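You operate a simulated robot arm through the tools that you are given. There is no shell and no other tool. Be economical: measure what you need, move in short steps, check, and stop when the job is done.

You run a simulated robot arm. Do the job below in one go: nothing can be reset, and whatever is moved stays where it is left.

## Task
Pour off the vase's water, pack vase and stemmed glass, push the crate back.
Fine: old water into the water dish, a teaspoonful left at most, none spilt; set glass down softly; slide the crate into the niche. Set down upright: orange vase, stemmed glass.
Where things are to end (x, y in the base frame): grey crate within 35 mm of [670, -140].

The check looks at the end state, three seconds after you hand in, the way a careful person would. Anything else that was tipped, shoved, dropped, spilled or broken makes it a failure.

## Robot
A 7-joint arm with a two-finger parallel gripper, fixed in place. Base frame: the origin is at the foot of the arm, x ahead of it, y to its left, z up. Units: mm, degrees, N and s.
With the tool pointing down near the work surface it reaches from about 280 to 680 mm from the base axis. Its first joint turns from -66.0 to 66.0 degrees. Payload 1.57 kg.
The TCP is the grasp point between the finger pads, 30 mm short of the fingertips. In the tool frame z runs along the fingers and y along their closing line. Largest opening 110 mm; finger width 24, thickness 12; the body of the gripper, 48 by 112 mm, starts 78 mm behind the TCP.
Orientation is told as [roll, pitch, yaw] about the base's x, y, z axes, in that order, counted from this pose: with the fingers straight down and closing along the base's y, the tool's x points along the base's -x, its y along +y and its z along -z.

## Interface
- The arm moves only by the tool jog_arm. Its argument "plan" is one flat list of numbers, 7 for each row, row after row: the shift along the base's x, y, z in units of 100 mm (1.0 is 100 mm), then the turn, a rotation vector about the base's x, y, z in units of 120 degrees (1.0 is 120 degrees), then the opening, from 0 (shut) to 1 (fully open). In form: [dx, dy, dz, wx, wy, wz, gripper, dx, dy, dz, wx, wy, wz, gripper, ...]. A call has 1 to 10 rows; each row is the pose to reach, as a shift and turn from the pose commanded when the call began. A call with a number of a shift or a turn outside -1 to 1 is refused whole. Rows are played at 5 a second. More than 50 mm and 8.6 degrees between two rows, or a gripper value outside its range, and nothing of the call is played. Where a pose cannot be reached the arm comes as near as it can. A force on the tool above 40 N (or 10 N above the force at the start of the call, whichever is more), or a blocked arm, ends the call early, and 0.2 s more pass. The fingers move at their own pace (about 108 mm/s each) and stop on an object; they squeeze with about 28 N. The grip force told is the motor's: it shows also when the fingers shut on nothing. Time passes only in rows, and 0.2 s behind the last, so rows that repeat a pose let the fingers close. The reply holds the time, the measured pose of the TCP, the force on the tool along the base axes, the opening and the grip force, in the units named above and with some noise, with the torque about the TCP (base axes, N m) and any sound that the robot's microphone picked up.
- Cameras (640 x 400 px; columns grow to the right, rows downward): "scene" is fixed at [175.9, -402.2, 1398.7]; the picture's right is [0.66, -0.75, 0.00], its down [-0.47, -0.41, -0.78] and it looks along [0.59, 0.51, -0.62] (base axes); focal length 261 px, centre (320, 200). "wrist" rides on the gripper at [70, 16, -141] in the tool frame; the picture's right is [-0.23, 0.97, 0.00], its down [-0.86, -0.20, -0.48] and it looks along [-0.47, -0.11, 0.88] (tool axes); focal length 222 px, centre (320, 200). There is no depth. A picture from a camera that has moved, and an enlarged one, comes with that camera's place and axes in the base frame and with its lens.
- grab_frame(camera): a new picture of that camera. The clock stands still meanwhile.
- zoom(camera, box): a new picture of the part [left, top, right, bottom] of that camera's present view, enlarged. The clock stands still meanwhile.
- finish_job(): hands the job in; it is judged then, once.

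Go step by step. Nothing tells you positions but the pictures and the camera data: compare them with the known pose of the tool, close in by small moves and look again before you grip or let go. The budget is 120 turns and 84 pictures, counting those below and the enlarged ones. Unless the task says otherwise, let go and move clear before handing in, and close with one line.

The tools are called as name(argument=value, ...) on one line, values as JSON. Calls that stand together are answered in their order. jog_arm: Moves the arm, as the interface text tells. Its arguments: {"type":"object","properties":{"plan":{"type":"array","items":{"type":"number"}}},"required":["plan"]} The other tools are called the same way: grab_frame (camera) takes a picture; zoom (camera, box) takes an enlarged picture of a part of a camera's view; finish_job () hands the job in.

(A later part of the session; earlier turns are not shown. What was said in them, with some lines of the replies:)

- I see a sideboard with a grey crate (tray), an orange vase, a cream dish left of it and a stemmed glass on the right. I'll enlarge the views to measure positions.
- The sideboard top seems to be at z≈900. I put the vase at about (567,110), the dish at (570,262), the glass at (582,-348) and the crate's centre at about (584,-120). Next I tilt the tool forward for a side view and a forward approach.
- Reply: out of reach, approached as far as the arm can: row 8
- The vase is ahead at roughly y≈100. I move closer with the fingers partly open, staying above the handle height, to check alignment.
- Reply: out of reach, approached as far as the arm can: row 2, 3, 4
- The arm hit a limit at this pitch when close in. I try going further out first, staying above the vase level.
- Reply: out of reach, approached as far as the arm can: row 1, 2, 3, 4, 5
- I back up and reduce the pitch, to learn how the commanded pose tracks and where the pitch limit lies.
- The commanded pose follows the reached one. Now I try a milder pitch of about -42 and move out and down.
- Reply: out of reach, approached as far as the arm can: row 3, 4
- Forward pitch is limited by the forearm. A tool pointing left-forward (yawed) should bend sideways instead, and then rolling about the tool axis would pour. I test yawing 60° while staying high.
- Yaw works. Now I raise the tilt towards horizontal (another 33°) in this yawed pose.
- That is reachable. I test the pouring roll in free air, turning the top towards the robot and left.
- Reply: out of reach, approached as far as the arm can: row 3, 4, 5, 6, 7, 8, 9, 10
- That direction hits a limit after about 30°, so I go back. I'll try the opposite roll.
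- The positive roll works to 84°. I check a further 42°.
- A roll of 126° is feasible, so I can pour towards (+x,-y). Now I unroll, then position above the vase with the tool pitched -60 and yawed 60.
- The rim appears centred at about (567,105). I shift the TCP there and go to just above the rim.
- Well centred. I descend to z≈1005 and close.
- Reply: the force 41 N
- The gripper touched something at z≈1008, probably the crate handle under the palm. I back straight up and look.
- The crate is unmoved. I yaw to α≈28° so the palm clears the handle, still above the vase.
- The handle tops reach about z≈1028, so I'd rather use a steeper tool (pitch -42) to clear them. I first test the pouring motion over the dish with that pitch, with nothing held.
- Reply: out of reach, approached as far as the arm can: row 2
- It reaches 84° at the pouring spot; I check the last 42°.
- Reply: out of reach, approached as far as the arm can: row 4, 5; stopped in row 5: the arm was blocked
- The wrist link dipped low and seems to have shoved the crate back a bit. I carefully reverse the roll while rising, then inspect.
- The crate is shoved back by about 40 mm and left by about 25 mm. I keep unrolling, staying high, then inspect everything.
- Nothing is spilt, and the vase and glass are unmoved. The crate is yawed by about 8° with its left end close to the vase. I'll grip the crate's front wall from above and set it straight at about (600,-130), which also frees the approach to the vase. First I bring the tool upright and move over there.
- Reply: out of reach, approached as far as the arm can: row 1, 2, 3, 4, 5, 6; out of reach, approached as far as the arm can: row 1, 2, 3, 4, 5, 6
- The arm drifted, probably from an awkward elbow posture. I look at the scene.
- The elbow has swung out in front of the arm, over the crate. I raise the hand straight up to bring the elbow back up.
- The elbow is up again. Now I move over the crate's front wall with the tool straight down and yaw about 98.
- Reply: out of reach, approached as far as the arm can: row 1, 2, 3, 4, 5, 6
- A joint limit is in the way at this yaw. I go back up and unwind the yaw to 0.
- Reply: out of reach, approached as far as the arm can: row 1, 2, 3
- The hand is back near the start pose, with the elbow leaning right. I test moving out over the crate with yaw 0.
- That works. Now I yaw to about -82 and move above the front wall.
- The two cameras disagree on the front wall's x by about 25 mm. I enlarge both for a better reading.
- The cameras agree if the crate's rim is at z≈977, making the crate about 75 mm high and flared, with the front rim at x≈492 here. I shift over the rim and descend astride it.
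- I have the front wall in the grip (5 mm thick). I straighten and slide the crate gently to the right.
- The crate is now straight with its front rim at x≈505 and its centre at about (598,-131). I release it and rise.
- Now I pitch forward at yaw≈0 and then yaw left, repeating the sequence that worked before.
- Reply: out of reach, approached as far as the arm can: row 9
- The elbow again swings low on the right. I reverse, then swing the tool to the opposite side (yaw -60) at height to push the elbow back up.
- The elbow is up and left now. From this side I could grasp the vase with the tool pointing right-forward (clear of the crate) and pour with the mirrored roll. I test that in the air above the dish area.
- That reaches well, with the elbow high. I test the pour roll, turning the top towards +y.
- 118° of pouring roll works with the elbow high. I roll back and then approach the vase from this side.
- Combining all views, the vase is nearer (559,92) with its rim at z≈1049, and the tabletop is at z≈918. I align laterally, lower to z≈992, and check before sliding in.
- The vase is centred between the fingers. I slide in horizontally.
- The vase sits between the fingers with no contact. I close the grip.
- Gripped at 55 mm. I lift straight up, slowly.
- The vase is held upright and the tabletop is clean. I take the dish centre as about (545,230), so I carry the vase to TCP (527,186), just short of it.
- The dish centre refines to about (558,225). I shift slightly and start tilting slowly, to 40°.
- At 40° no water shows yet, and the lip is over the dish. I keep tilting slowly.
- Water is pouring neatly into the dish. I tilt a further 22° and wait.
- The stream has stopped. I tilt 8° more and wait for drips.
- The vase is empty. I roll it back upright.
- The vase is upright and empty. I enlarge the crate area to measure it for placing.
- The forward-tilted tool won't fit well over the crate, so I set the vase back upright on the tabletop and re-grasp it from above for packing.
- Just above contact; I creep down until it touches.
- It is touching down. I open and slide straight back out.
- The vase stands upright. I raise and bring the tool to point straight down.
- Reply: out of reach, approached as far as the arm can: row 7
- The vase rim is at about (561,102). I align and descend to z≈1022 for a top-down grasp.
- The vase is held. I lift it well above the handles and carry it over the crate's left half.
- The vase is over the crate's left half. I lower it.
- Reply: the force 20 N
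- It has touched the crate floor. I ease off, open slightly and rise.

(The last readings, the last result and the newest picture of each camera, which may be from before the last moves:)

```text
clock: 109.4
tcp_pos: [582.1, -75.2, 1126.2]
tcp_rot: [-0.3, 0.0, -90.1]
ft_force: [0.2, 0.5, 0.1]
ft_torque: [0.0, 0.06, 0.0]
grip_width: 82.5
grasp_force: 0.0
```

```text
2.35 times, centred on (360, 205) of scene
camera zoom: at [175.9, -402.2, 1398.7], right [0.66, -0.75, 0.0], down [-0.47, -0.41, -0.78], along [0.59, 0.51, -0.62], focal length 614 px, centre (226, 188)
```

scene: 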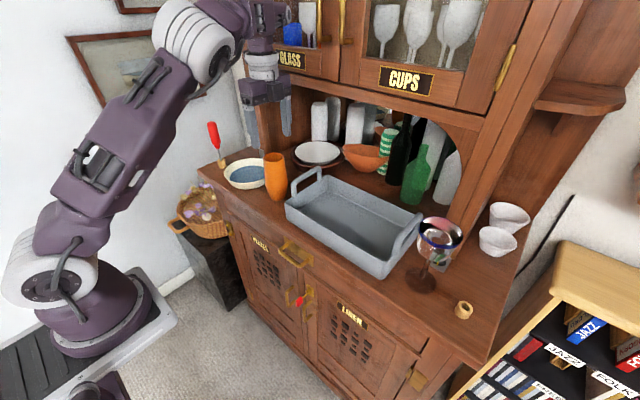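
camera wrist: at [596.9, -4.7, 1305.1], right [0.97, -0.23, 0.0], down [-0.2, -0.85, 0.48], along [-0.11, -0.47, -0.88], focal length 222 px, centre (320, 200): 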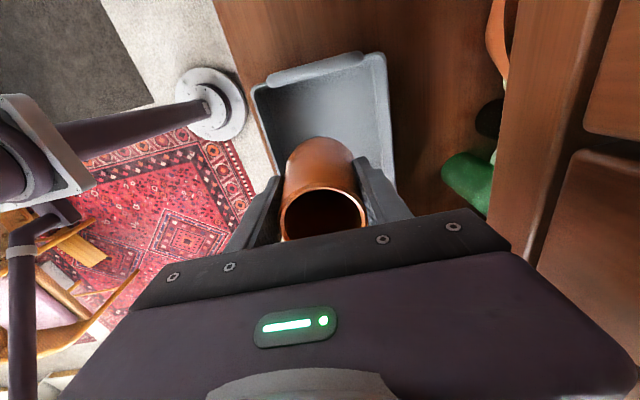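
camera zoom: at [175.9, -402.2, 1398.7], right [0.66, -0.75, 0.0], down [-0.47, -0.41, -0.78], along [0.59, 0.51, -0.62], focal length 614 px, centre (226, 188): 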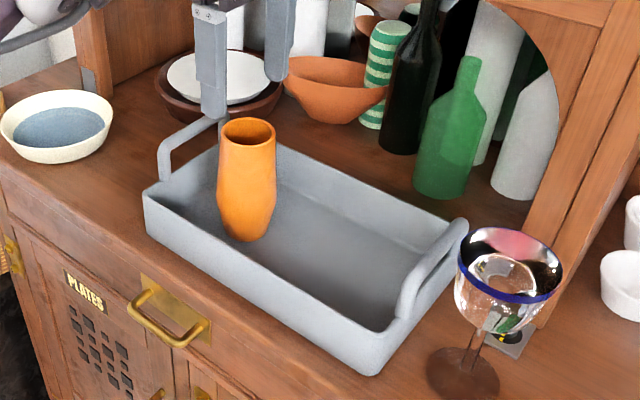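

The vase is packed upright. Now I move over to the glass, fully open.

jog_arm(plan=[0, -0.4, 0.3, 0, 0, 0, 1, -0.02, -0.8, 0.4, 0, 0, 0, 1, -0.04, -1.0, 0.4, 0, 0, 0, 1])

jog_arm(plan=[-0.03, -0.4, 0, 0, 0, 0, 1, -0.06, -0.8, 0, 0, 0, 0, 1, -0.06, -1.0, 0, 0, 0, 0, 1])

grab_frame(camera="wrist")

```text
clock: 110.2
tcp_pos: [575.8, -172.4, 1166.0]
tcp_rot: [-0.2, 0.0, -90.1]
ft_force: [0.3, -0.4, 0.2]
ft_torque: [0.01, -0.02, -0.01]
grip_width: 110.0
grasp_force: 0.1
```

```text
clock: 111.0
tcp_pos: [553.1, -250.2, 1156.6]
tcp_rot: [-0.1, -0.1, -90.1]
ft_force: [0.4, 0.1, 0.1]
ft_torque: [0.03, 0.02, 0.02]
grip_width: 110.2
grasp_force: 0.1
out of reach, approached as far as the arm can: row 1, 2, 3
```

```text
19 pictures are left
camera wrist: at [570.1, -180.0, 1298.5], right [0.97, -0.23, 0.0], down [-0.2, -0.85, 0.48], along [-0.11, -0.47, -0.88], focal length 222 px, centre (320, 200)
```

wrist: 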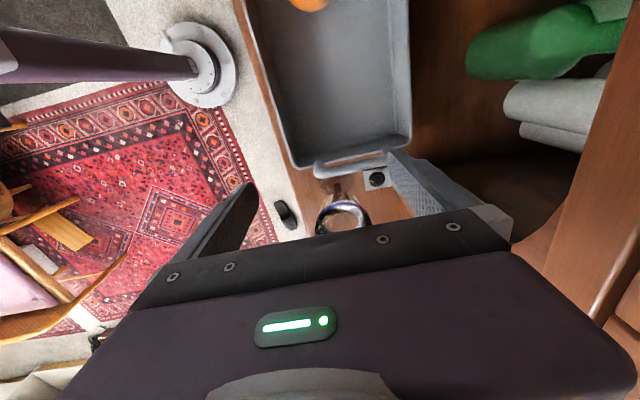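

The glass at x≈563 is near the reach limit with a vertical tool. I lean the tool 18° outward about the closing axis and lower to gain reach.

jog_arm(plan=[0.03, 0, -0.2, -0.05, 0, 0, 1, 0.06, -0.1, -0.4, -0.1, 0, 0, 1, 0.1, -0.2, -0.55, -0.15, 0, 0, 1, 0.1, -0.2, -0.55, -0.15, 0, 0, 1])

grab_frame(camera="wrist")

zoom(camera="scene", box=[330, 140, 510, 300])

```text
clock: 112.0
tcp_pos: [563.6, -270.0, 1102.6]
tcp_rot: [-0.1, -18.1, -90.1]
ft_force: [0.3, 0.4, -0.7]
ft_torque: [-0.01, 0.02, -0.01]
grip_width: 110.1
grasp_force: 0.0
```

```text
18 pictures are left
camera wrist: at [580.8, -159.9, 1215.6], right [0.97, -0.22, 0.07], down [-0.2, -0.66, 0.72], along [-0.11, -0.71, -0.69], focal length 222 px, centre (320, 200)
```

wrist: 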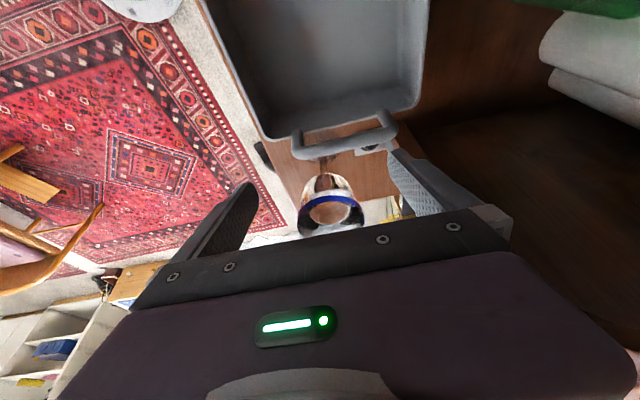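

```text
2.50 times, centred on (420, 220) of scene
camera zoom: at [175.9, -402.2, 1398.7], right [0.66, -0.75, 0.0], down [-0.47, -0.41, -0.78], along [0.59, 0.51, -0.62], focal length 652 px, centre (70, 150)
```

zoom: 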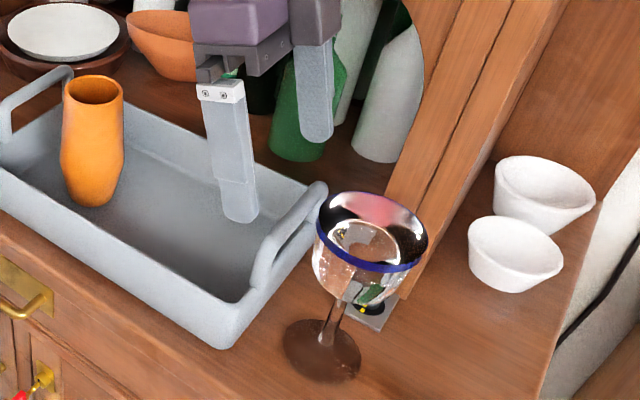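

The glass is about 80 mm ahead, centred in x. I move over it in -y at this height.

jog_arm(plan=[0, -0.3, -0.05, 0, 0, 0, 1, 0, -0.6, -0.1, 0, 0, 0, 1, 0, -0.78, -0.1, 0, 0, 0, 1, 0, -0.78, -0.1, 0, 0, 0, 1])

grab_frame(camera="wrist")

zoom(camera="scene", box=[330, 140, 510, 300])

```text
clock: 113.0
tcp_pos: [563.5, -349.6, 1090.8]
tcp_rot: [-0.1, -18.1, -90.0]
ft_force: [0.5, -0.4, 0.0]
ft_torque: [-0.01, -0.03, 0.01]
grip_width: 109.9
grasp_force: 0.0
```

```text
16 pictures are left
camera wrist: at [580.8, -239.3, 1203.8], right [0.97, -0.22, 0.07], down [-0.2, -0.67, 0.72], along [-0.11, -0.71, -0.69], focal length 222 px, centre (320, 200)
```

wrist: 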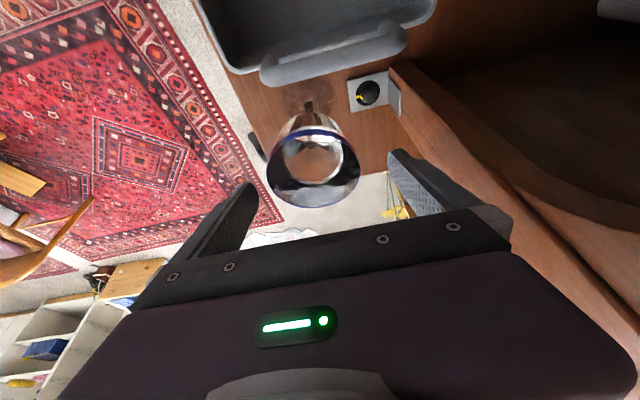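

```text
2.50 times, centred on (420, 220) of scene
camera zoom: at [175.9, -402.2, 1398.7], right [0.66, -0.75, 0.0], down [-0.47, -0.41, -0.78], along [0.59, 0.51, -0.62], focal length 652 px, centre (70, 150)
```

zoom: 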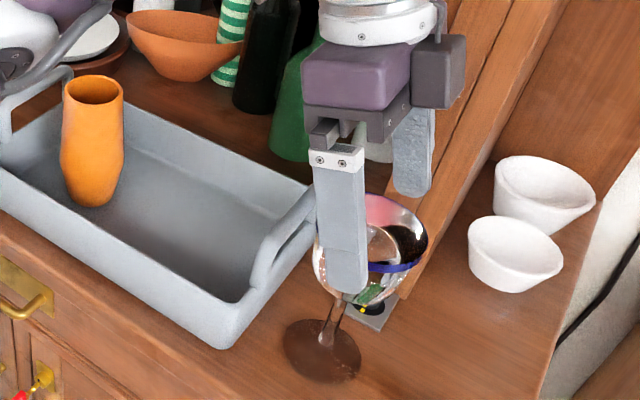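

The glass rim is at about (562,-347), well centred. I descend around the bowl.

jog_arm(plan=[-0.01, 0.02, -0.15, 0, 0, 0, 1, -0.01, 0.02, -0.3, 0, 0, 0, 1, -0.01, 0.02, -0.43, 0, 0, 0, 1, -0.01, 0.02, -0.43, 0, 0, 0, 1])

zoom(camera="wrist", box=[180, 40, 460, 240])

```text
clock: 114.0
tcp_pos: [561.9, -347.7, 1047.2]
tcp_rot: [-0.1, -18.0, -90.3]
ft_force: [0.0, -0.4, -0.2]
ft_torque: [0.0, -0.01, 0.0]
grip_width: 110.2
grasp_force: 0.0
```

```text
2.00 times, centred on (320, 140) of wrist
camera zoom: at [578.9, -237.3, 1160.8], right [0.97, -0.22, 0.07], down [-0.2, -0.67, 0.72], along [-0.11, -0.71, -0.69], focal length 444 px, centre (320, 320)
```

zoom: 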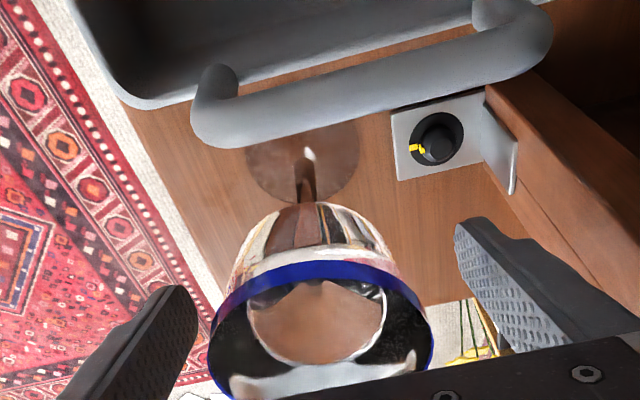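

The bowl is centred between the pads. I close gently.

jog_arm(plan=[0, 0, 0, 0, 0, 0, 0.9, 0, 0, 0, 0, 0, 0, 0.82, 0, 0, 0, 0, 0, 0, 0.76, 0, 0, 0, 0, 0, 0, 0.7, 0, 0, 0, 0, 0, 0, 0.65, 0, 0, 0, 0, 0, 0, 0.6])

```text
clock: 115.4
tcp_pos: [561.7, -347.8, 1048.3]
tcp_rot: [-0.1, -18.0, -90.1]
ft_force: [-0.8, -0.6, 0.3]
ft_torque: [-0.01, -0.05, 0.04]
grip_width: 70.8
grasp_force: 28.1
```

Gripped at 71 mm. I lift a little and check.

jog_arm(plan=[0, 0, 0.03, 0, 0, 0, 0.55, 0, 0, 0.08, 0, 0, 0, 0.55, 0, 0, 0.15, 0, 0, 0, 0.55, 0, 0, 0.25, 0, 0, 0, 0.55, 0, 0, 0.25, 0, 0, 0, 0.55])

zoom(camera="scene", box=[330, 140, 510, 300])

```text
clock: 116.6
tcp_pos: [562.1, -346.1, 1072.2]
tcp_rot: [-0.1, -17.9, -90.1]
ft_force: [0.2, 0.3, -1.9]
ft_torque: [0.02, 0.0, 0.01]
grip_width: 70.7
grasp_force: 28.1
```

```text
2.50 times, centred on (420, 220) of scene
camera zoom: at [176.0, -402.2, 1398.7], right [0.66, -0.75, 0.0], down [-0.47, -0.41, -0.78], along [0.59, 0.51, -0.62], focal length 652 px, centre (70, 150)
```

zoom: 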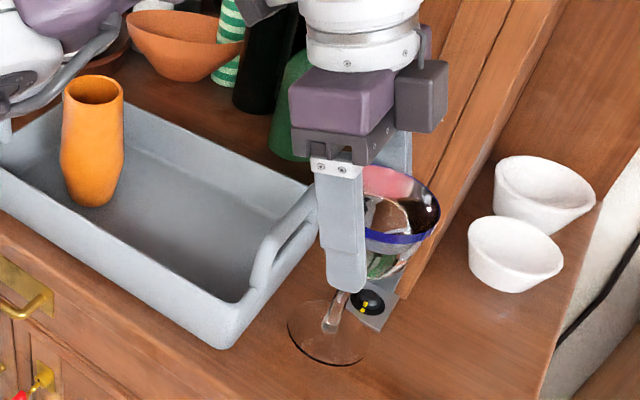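

The glass hangs upright. I take it forward of the crate first, rising, then in over the front wall, avoiding the handle.

jog_arm(plan=[-0.15, 0, 0.05, 0, 0, 0, 0.55, -0.4, 0, 0.15, 0, 0, 0, 0.55, -0.7, 0, 0.3, 0, 0, 0, 0.55, -0.95, 0, 0.45, 0, 0, 0, 0.55, -1.0, 0.15, 0.65, 0, 0, 0, 0.55, -1.0, 0.4, 0.8, 0, 0, 0, 0.55, -1.0, 0.7, 0.9, 0, 0, 0, 0.55, -1.0, 1.0, 0.9, 0, 0, 0, 0.55])

grab_frame(camera="scene")

```text
clock: 118.4
tcp_pos: [461.3, -244.0, 1163.2]
tcp_rot: [-0.1, -18.0, -90.2]
ft_force: [-0.1, 0.7, -2.3]
ft_torque: [-0.01, -0.04, 0.02]
grip_width: 70.6
grasp_force: 28.1
```

```text
12 pictures are left
```

scene: 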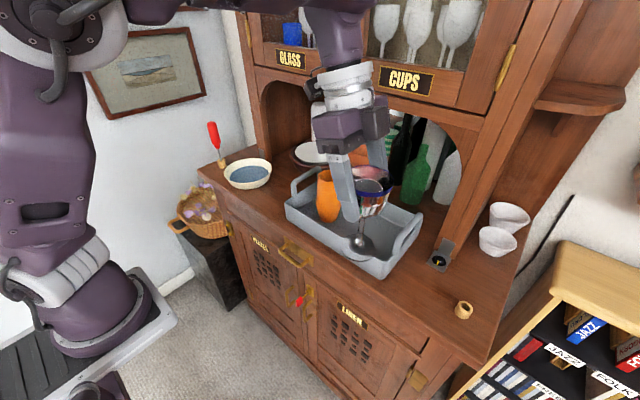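

jog_arm(plan=[0.2, 0.1, 0, 0, 0, 0, 0.55, 0.5, 0.2, 0, 0, 0, 0, 0.55, 0.8, 0.3, 0, 0, 0, 0, 0.55, 1.0, 0.36, 0, 0, 0, 0, 0.55])

jog_arm(plan=[0.1, 0, 0, 0, 0, 0, 0.55, 0.2, 0, -0.1, 0, 0, 0, 0.55, 0.2, 0, -0.35, 0, 0, 0, 0.55, 0.2, 0, -0.6, 0, 0, 0, 0.55, 0.2, 0, -0.8, 0, 0, 0, 0.55, 0.2, 0, -0.9, 0, 0, 0, 0.55])

zoom(camera="scene", box=[270, 130, 450, 290])

```text
clock: 119.4
tcp_pos: [561.2, -211.2, 1163.9]
tcp_rot: [-0.2, -18.0, -90.1]
ft_force: [-0.4, 0.5, -1.7]
ft_torque: [-0.02, 0.01, 0.02]
grip_width: 70.8
grasp_force: 27.8
```

```text
clock: 120.8
tcp_pos: [582.0, -210.4, 1072.5]
tcp_rot: [-0.1, -18.0, -90.1]
ft_force: [-0.1, 0.6, -1.4]
ft_torque: [0.0, 0.02, 0.04]
grip_width: 70.6
grasp_force: 28.0
```

```text
2.50 times, centred on (360, 210) of scene
camera zoom: at [176.0, -402.2, 1398.7], right [0.66, -0.75, 0.0], down [-0.47, -0.41, -0.78], along [0.59, 0.51, -0.62], focal length 652 px, centre (220, 175)
```

zoom: 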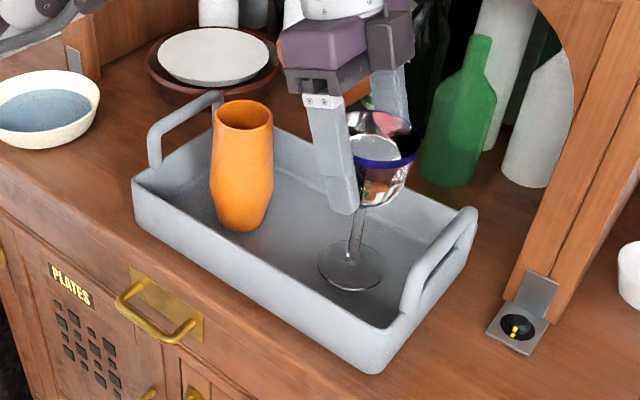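

The glass is above the crate floor with about 18 mm to go. I lower it very gently.

jog_arm(plan=[0, 0, -0.04, 0, 0, 0, 0.55, 0, 0, -0.08, 0, 0, 0, 0.55, 0, 0, -0.11, 0, 0, 0, 0.55, 0, 0, -0.13, 0, 0, 0, 0.55, 0, 0, -0.14, 0, 0, 0, 0.55, 0, 0, -0.15, 0, 0, 0, 0.55, 0, 0, -0.155, 0, 0, 0, 0.55])

```text
clock: 122.4
tcp_pos: [581.7, -211.6, 1058.0]
tcp_rot: [0.0, -17.9, -90.1]
ft_force: [-0.2, 0.8, -2.0]
ft_torque: [-0.05, -0.02, 0.02]
grip_width: 71.0
grasp_force: 27.5
```

jog_arm(plan=[0, 0, -0.005, 0, 0, 0, 0.55, 0, 0, -0.01, 0, 0, 0, 0.55, 0, 0, -0.015, 0, 0, 0, 0.55, 0, 0, -0.02, 0, 0, 0, 0.55, 0, 0, -0.025, 0, 0, 0, 0.55])

```text
clock: 123.6
tcp_pos: [581.9, -211.8, 1056.0]
tcp_rot: [-0.1, -18.1, -90.1]
ft_force: [-0.2, 0.3, -2.5]
ft_torque: [-0.01, -0.01, 0.02]
grip_width: 70.8
grasp_force: 27.8
```

jog_arm(plan=[0, 0, -0.005, 0, 0, 0, 0.55, 0, 0, -0.01, 0, 0, 0, 0.55, 0, 0, -0.015, 0, 0, 0, 0.55, 0, 0, -0.02, 0, 0, 0, 0.55])

```text
clock: 124.6
tcp_pos: [582.7, -211.5, 1054.5]
tcp_rot: [0.1, -18.1, -90.2]
ft_force: [-4.2, 0.7, 18.2]
ft_torque: [0.03, -0.1, 0.0]
grip_width: 70.9
grasp_force: 28.0
```

Contact. I ease off a hair to unload it, then open slowly.

jog_arm(plan=[0, 0, 0.006, 0, 0, 0, 0.55, 0, 0, 0.006, 0, 0, 0, 0.68, 0, 0, 0.006, 0, 0, 0, 0.75, 0, 0, 0.006, 0, 0, 0, 0.85, 0, 0, 0.006, 0, 0, 0, 0.95, 0, 0, 0.006, 0, 0, 0, 0.97])

zoom(camera="scene", box=[270, 130, 450, 290])

```text
clock: 126.0
tcp_pos: [581.3, -211.6, 1054.6]
tcp_rot: [-0.1, -18.0, -90.1]
ft_force: [0.1, -0.3, 0.9]
ft_torque: [-0.01, 0.01, 0.01]
grip_width: 107.0
grasp_force: 0.0
```

```text
2.50 times, centred on (360, 210) of scene
camera zoom: at [175.9, -402.2, 1398.7], right [0.66, -0.75, 0.0], down [-0.47, -0.41, -0.78], along [0.59, 0.51, -0.62], focal length 652 px, centre (220, 175)
```

zoom: 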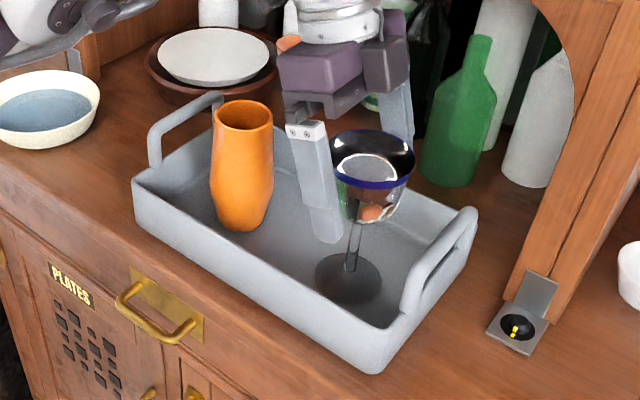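

The glass stands upright in the crate. I rise straight up, clear of it.

jog_arm(plan=[0, 0, 0.2, 0, 0, 0, 0.97, 0, 0, 0.5, 0, 0, 0, 0.97, 0, 0, 0.8, 0, 0, 0, 0.97, 0, 0, 1.0, 0, 0, 0, 0.97])

jog_arm(plan=[-0.3, 0.1, 0.1, 0.05, 0, 0.06, 0.97, -0.6, 0.2, 0.1, 0.1, 0, 0.12, 0.97, -0.9, 0.3, 0.1, 0.15, 0, 0.18, 0.97, -1.0, 0.5, 0.1, 0.15, 0, 0.24, 0.97, -1.0, 0.65, 0.1, 0.15, 0, 0.3, 0.97])

```text
clock: 127.0
tcp_pos: [581.9, -212.1, 1155.0]
tcp_rot: [-0.1, -18.0, -90.1]
ft_force: [-0.2, 0.1, -0.2]
ft_torque: [0.01, 0.01, 0.0]
grip_width: 106.9
grasp_force: 0.0
```

```text
refused: row 1 steps farther than a row can; nothing moved
```

jog_arm(plan=[-0.3, 0.1, 0.1, 0.05, 0, 0, 0.97, -0.6, 0.2, 0.1, 0.1, 0, 0, 0.97, -0.9, 0.4, 0.1, 0.15, 0, 0, 0.97, -1.0, 0.65, 0.1, 0.15, 0, 0, 0.97])

jog_arm(plan=[-0.05, 0, 0, 0, 0, 0.068, 0.97, -0.1, 0, 0, 0, 0, 0.136, 0.97, -0.15, 0, 0, 0, 0, 0.204, 0.97, -0.2, 0, 0, 0, 0, 0.272, 0.97, -0.25, 0, 0, 0, 0, 0.34, 0.97, -0.25, 0, 0, 0, 0, 0.408, 0.97, -0.25, 0, 0, 0, 0, 0.476, 0.97, -0.25, 0, 0, 0, 0, 0.544, 0.97, -0.25, 0, 0, 0, 0, 0.612, 0.97, -0.25, 0, 0, 0, 0, 0.68, 0.97])

jog_arm(plan=[0, 0, -0.4, 0, 0, 0.035, 1, 0, 0, -0.8, 0, 0, 0.07, 1, 0, 0, -1.0, 0, 0, 0.07, 1])

grab_frame(camera="scene")

```text
clock: 128.0
tcp_pos: [482.1, -145.9, 1165.5]
tcp_rot: [-0.2, 0.1, -90.2]
ft_force: [0.5, 0.0, -1.0]
ft_torque: [-0.02, 0.0, -0.01]
grip_width: 106.8
grasp_force: 0.0
```

```text
clock: 130.2
tcp_pos: [466.1, -142.6, 1165.3]
tcp_rot: [-0.2, 0.1, -8.5]
ft_force: [0.1, -0.3, 0.5]
ft_torque: [0.02, -0.03, 0.03]
grip_width: 106.9
grasp_force: 0.1
out of reach, approached as far as the arm can: row 10
```

```text
clock: 131.0
tcp_pos: [466.6, -142.3, 1061.3]
tcp_rot: [-0.3, 0.1, -0.3]
ft_force: [-0.3, 0.1, -1.4]
ft_torque: [0.0, 0.0, -0.01]
grip_width: 110.1
grasp_force: 0.0
out of reach, approached as far as the arm can: row 1, 2
```

```text
9 pictures are left
```

scene: 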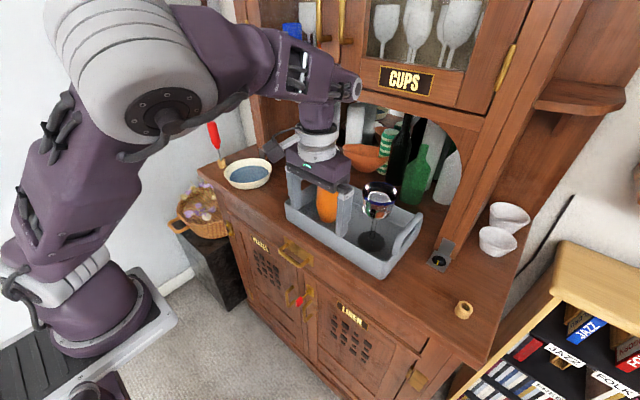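

The hand is in front of the crate with both fingers spread. I lower to push height.

jog_arm(plan=[0, 0, -0.3, 0, 0, 0, 1, 0, 0, -0.6, 0, 0, 0, 1, 0, 0, -0.94, 0, 0, 0, 1])

jog_arm(plan=[0.08, -0.01, 0, 0, 0, 0, 1, 0.16, -0.01, 0, 0, 0, 0, 1, 0.22, -0.01, 0, 0, 0, 0, 1, 0.28, -0.01, 0, 0, 0, 0, 1, 0.34, -0.01, 0, 0, 0, 0, 1])

zoom(camera="scene", box=[260, 120, 460, 290])

```text
clock: 131.8
tcp_pos: [465.7, -143.7, 968.8]
tcp_rot: [-0.2, -0.1, -0.1]
ft_force: [0.2, -0.1, -0.2]
ft_torque: [0.01, -0.01, 0.0]
grip_width: 110.0
grasp_force: 0.0
```

```text
clock: 133.0
tcp_pos: [499.3, -144.0, 971.0]
tcp_rot: [-0.3, 0.1, -0.2]
ft_force: [-2.9, -0.7, 0.9]
ft_torque: [0.06, -0.04, -0.08]
grip_width: 110.1
grasp_force: 0.1
```

```text
2.35 times, centred on (360, 205) of scene
camera zoom: at [175.8, -402.2, 1398.7], right [0.66, -0.75, 0.0], down [-0.47, -0.41, -0.78], along [0.59, 0.51, -0.62], focal length 614 px, centre (226, 188)
```

zoom: 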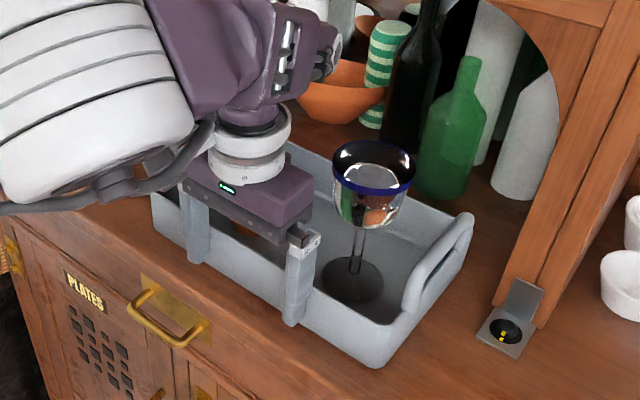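

Both fingers are on the front wall and only about 3 N moves it. I push slowly towards the niche.

jog_arm(plan=[0.03, 0, 0, 0, 0, 0, 1, 0.07, 0, 0, 0, 0, 0, 1, 0.12, 0, 0, 0, 0, 0, 1, 0.17, 0, 0, 0, 0, 0, 1, 0.22, 0, 0, 0, 0, 0, 1, 0.27, 0, 0, 0, 0, 0, 1, 0.32, 0, 0, 0, 0, 0, 1, 0.37, 0, 0, 0, 0, 0, 1, 0.42, 0, 0, 0, 0, 0, 1, 0.45, 0, 0, 0, 0, 0, 1])

zoom(camera="scene", box=[260, 120, 460, 290])

```text
clock: 135.2
tcp_pos: [544.6, -143.0, 971.4]
tcp_rot: [-0.3, -0.1, -0.1]
ft_force: [-2.8, 0.4, 0.6]
ft_torque: [0.03, -0.01, 0.08]
grip_width: 110.1
grasp_force: 0.1
```

```text
2.35 times, centred on (360, 205) of scene
camera zoom: at [175.8, -402.2, 1398.7], right [0.66, -0.75, 0.0], down [-0.47, -0.41, -0.78], along [0.59, 0.51, -0.62], focal length 614 px, centre (226, 188)
```

zoom: 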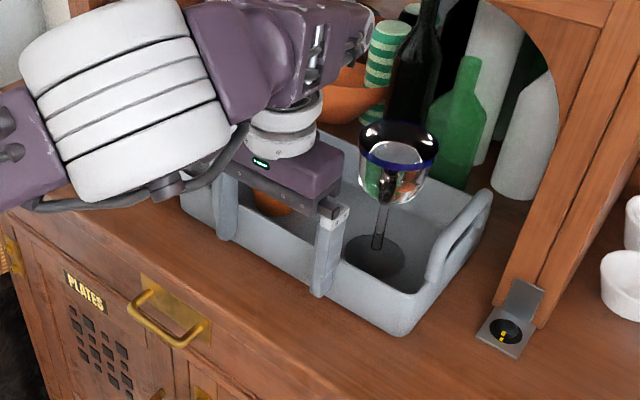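

About 26 mm to go; there's ample room before the bottle. I finish the push.

jog_arm(plan=[0.03, 0, 0, 0, 0, 0, 1, 0.07, 0, 0, 0, 0, 0, 1, 0.12, 0, 0, 0, 0, 0, 1, 0.17, 0, 0, 0, 0, 0, 1, 0.22, 0, 0, 0, 0, 0, 1, 0.25, 0, 0, 0, 0, 0, 1, 0.27, 0, 0, 0, 0, 0, 1])

jog_arm(plan=[-0.1, 0, 0, 0, 0, 0, 1, -0.4, 0, 0, 0, 0, 0, 1, -0.8, 0, 0, 0, 0, 0, 1, -1.0, 0, 0.2, 0, 0, 0, 1, -1.0, 0, 0.6, 0, 0, 0, 1, -1.0, 0, 1.0, 0, 0, 0, 1])

jog_arm(plan=[-0.2, 0.2, 0.4, 0, 0, 0, 1, -0.4, 0.4, 0.8, 0, 0, 0, 1, -0.6, 0.7, 1.0, 0, 0, 0, 1, -0.8, 1.0, 1.0, 0, 0, 0, 1])

grab_frame(camera="scene")

```text
clock: 136.8
tcp_pos: [571.8, -144.3, 971.6]
tcp_rot: [-0.1, -0.1, -0.1]
ft_force: [-3.3, -0.4, 1.7]
ft_torque: [0.0, -0.04, -0.05]
grip_width: 110.0
grasp_force: 0.0
```

```text
clock: 138.2
tcp_pos: [470.4, -141.6, 1070.9]
tcp_rot: [-0.2, 0.0, -0.1]
ft_force: [0.0, -0.7, 0.6]
ft_torque: [0.03, 0.02, -0.01]
grip_width: 110.0
grasp_force: 0.1
```

```text
clock: 139.2
tcp_pos: [424.4, -35.5, 1164.7]
tcp_rot: [-0.2, 0.1, -0.2]
ft_force: [1.0, 0.0, 0.0]
ft_torque: [-0.01, -0.02, -0.01]
grip_width: 110.0
grasp_force: 0.1
out of reach, approached as far as the arm can: row 1, 2, 3, 4
```

```text
6 pictures are left
```

scene: 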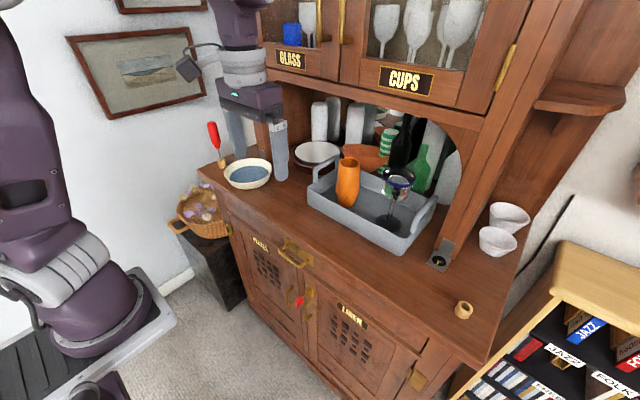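

zoom(camera="scene", box=[290, 120, 470, 270])

```text
2.67 times, centred on (380, 195) of scene
camera zoom: at [175.9, -402.2, 1398.7], right [0.66, -0.75, 0.0], down [-0.47, -0.41, -0.78], along [0.59, 0.51, -0.62], focal length 695 px, centre (160, 213)
```

zoom: 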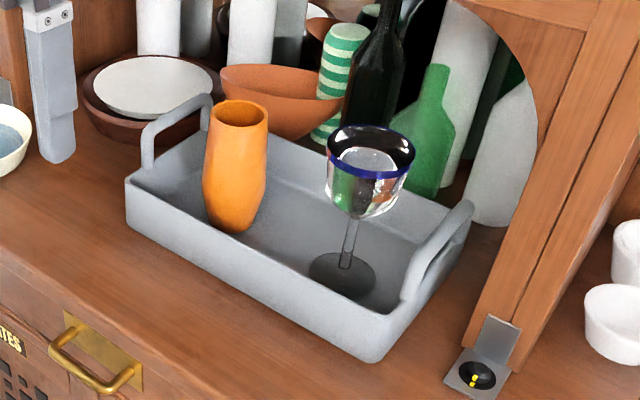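

The old water is in the dish, the vase and glass stand upright in the crate, and the crate sits in the niche at about (660,-147). The gripper is open and clear, so I'm handing in.

finish_job()

```text
The job is handed in.
```

I handed the job in. The vase is emptied into the water dish with no spill visible, and the vase and stemmed glass stand upright in the crate. The crate is in the niche at about (660, -147), roughly 12 mm from the target by my picture estimate. While I was testing the pour, the arm shoved the crate by about 40 mm and turned it 8°; I straightened it before packing, and nothing else looked moved.
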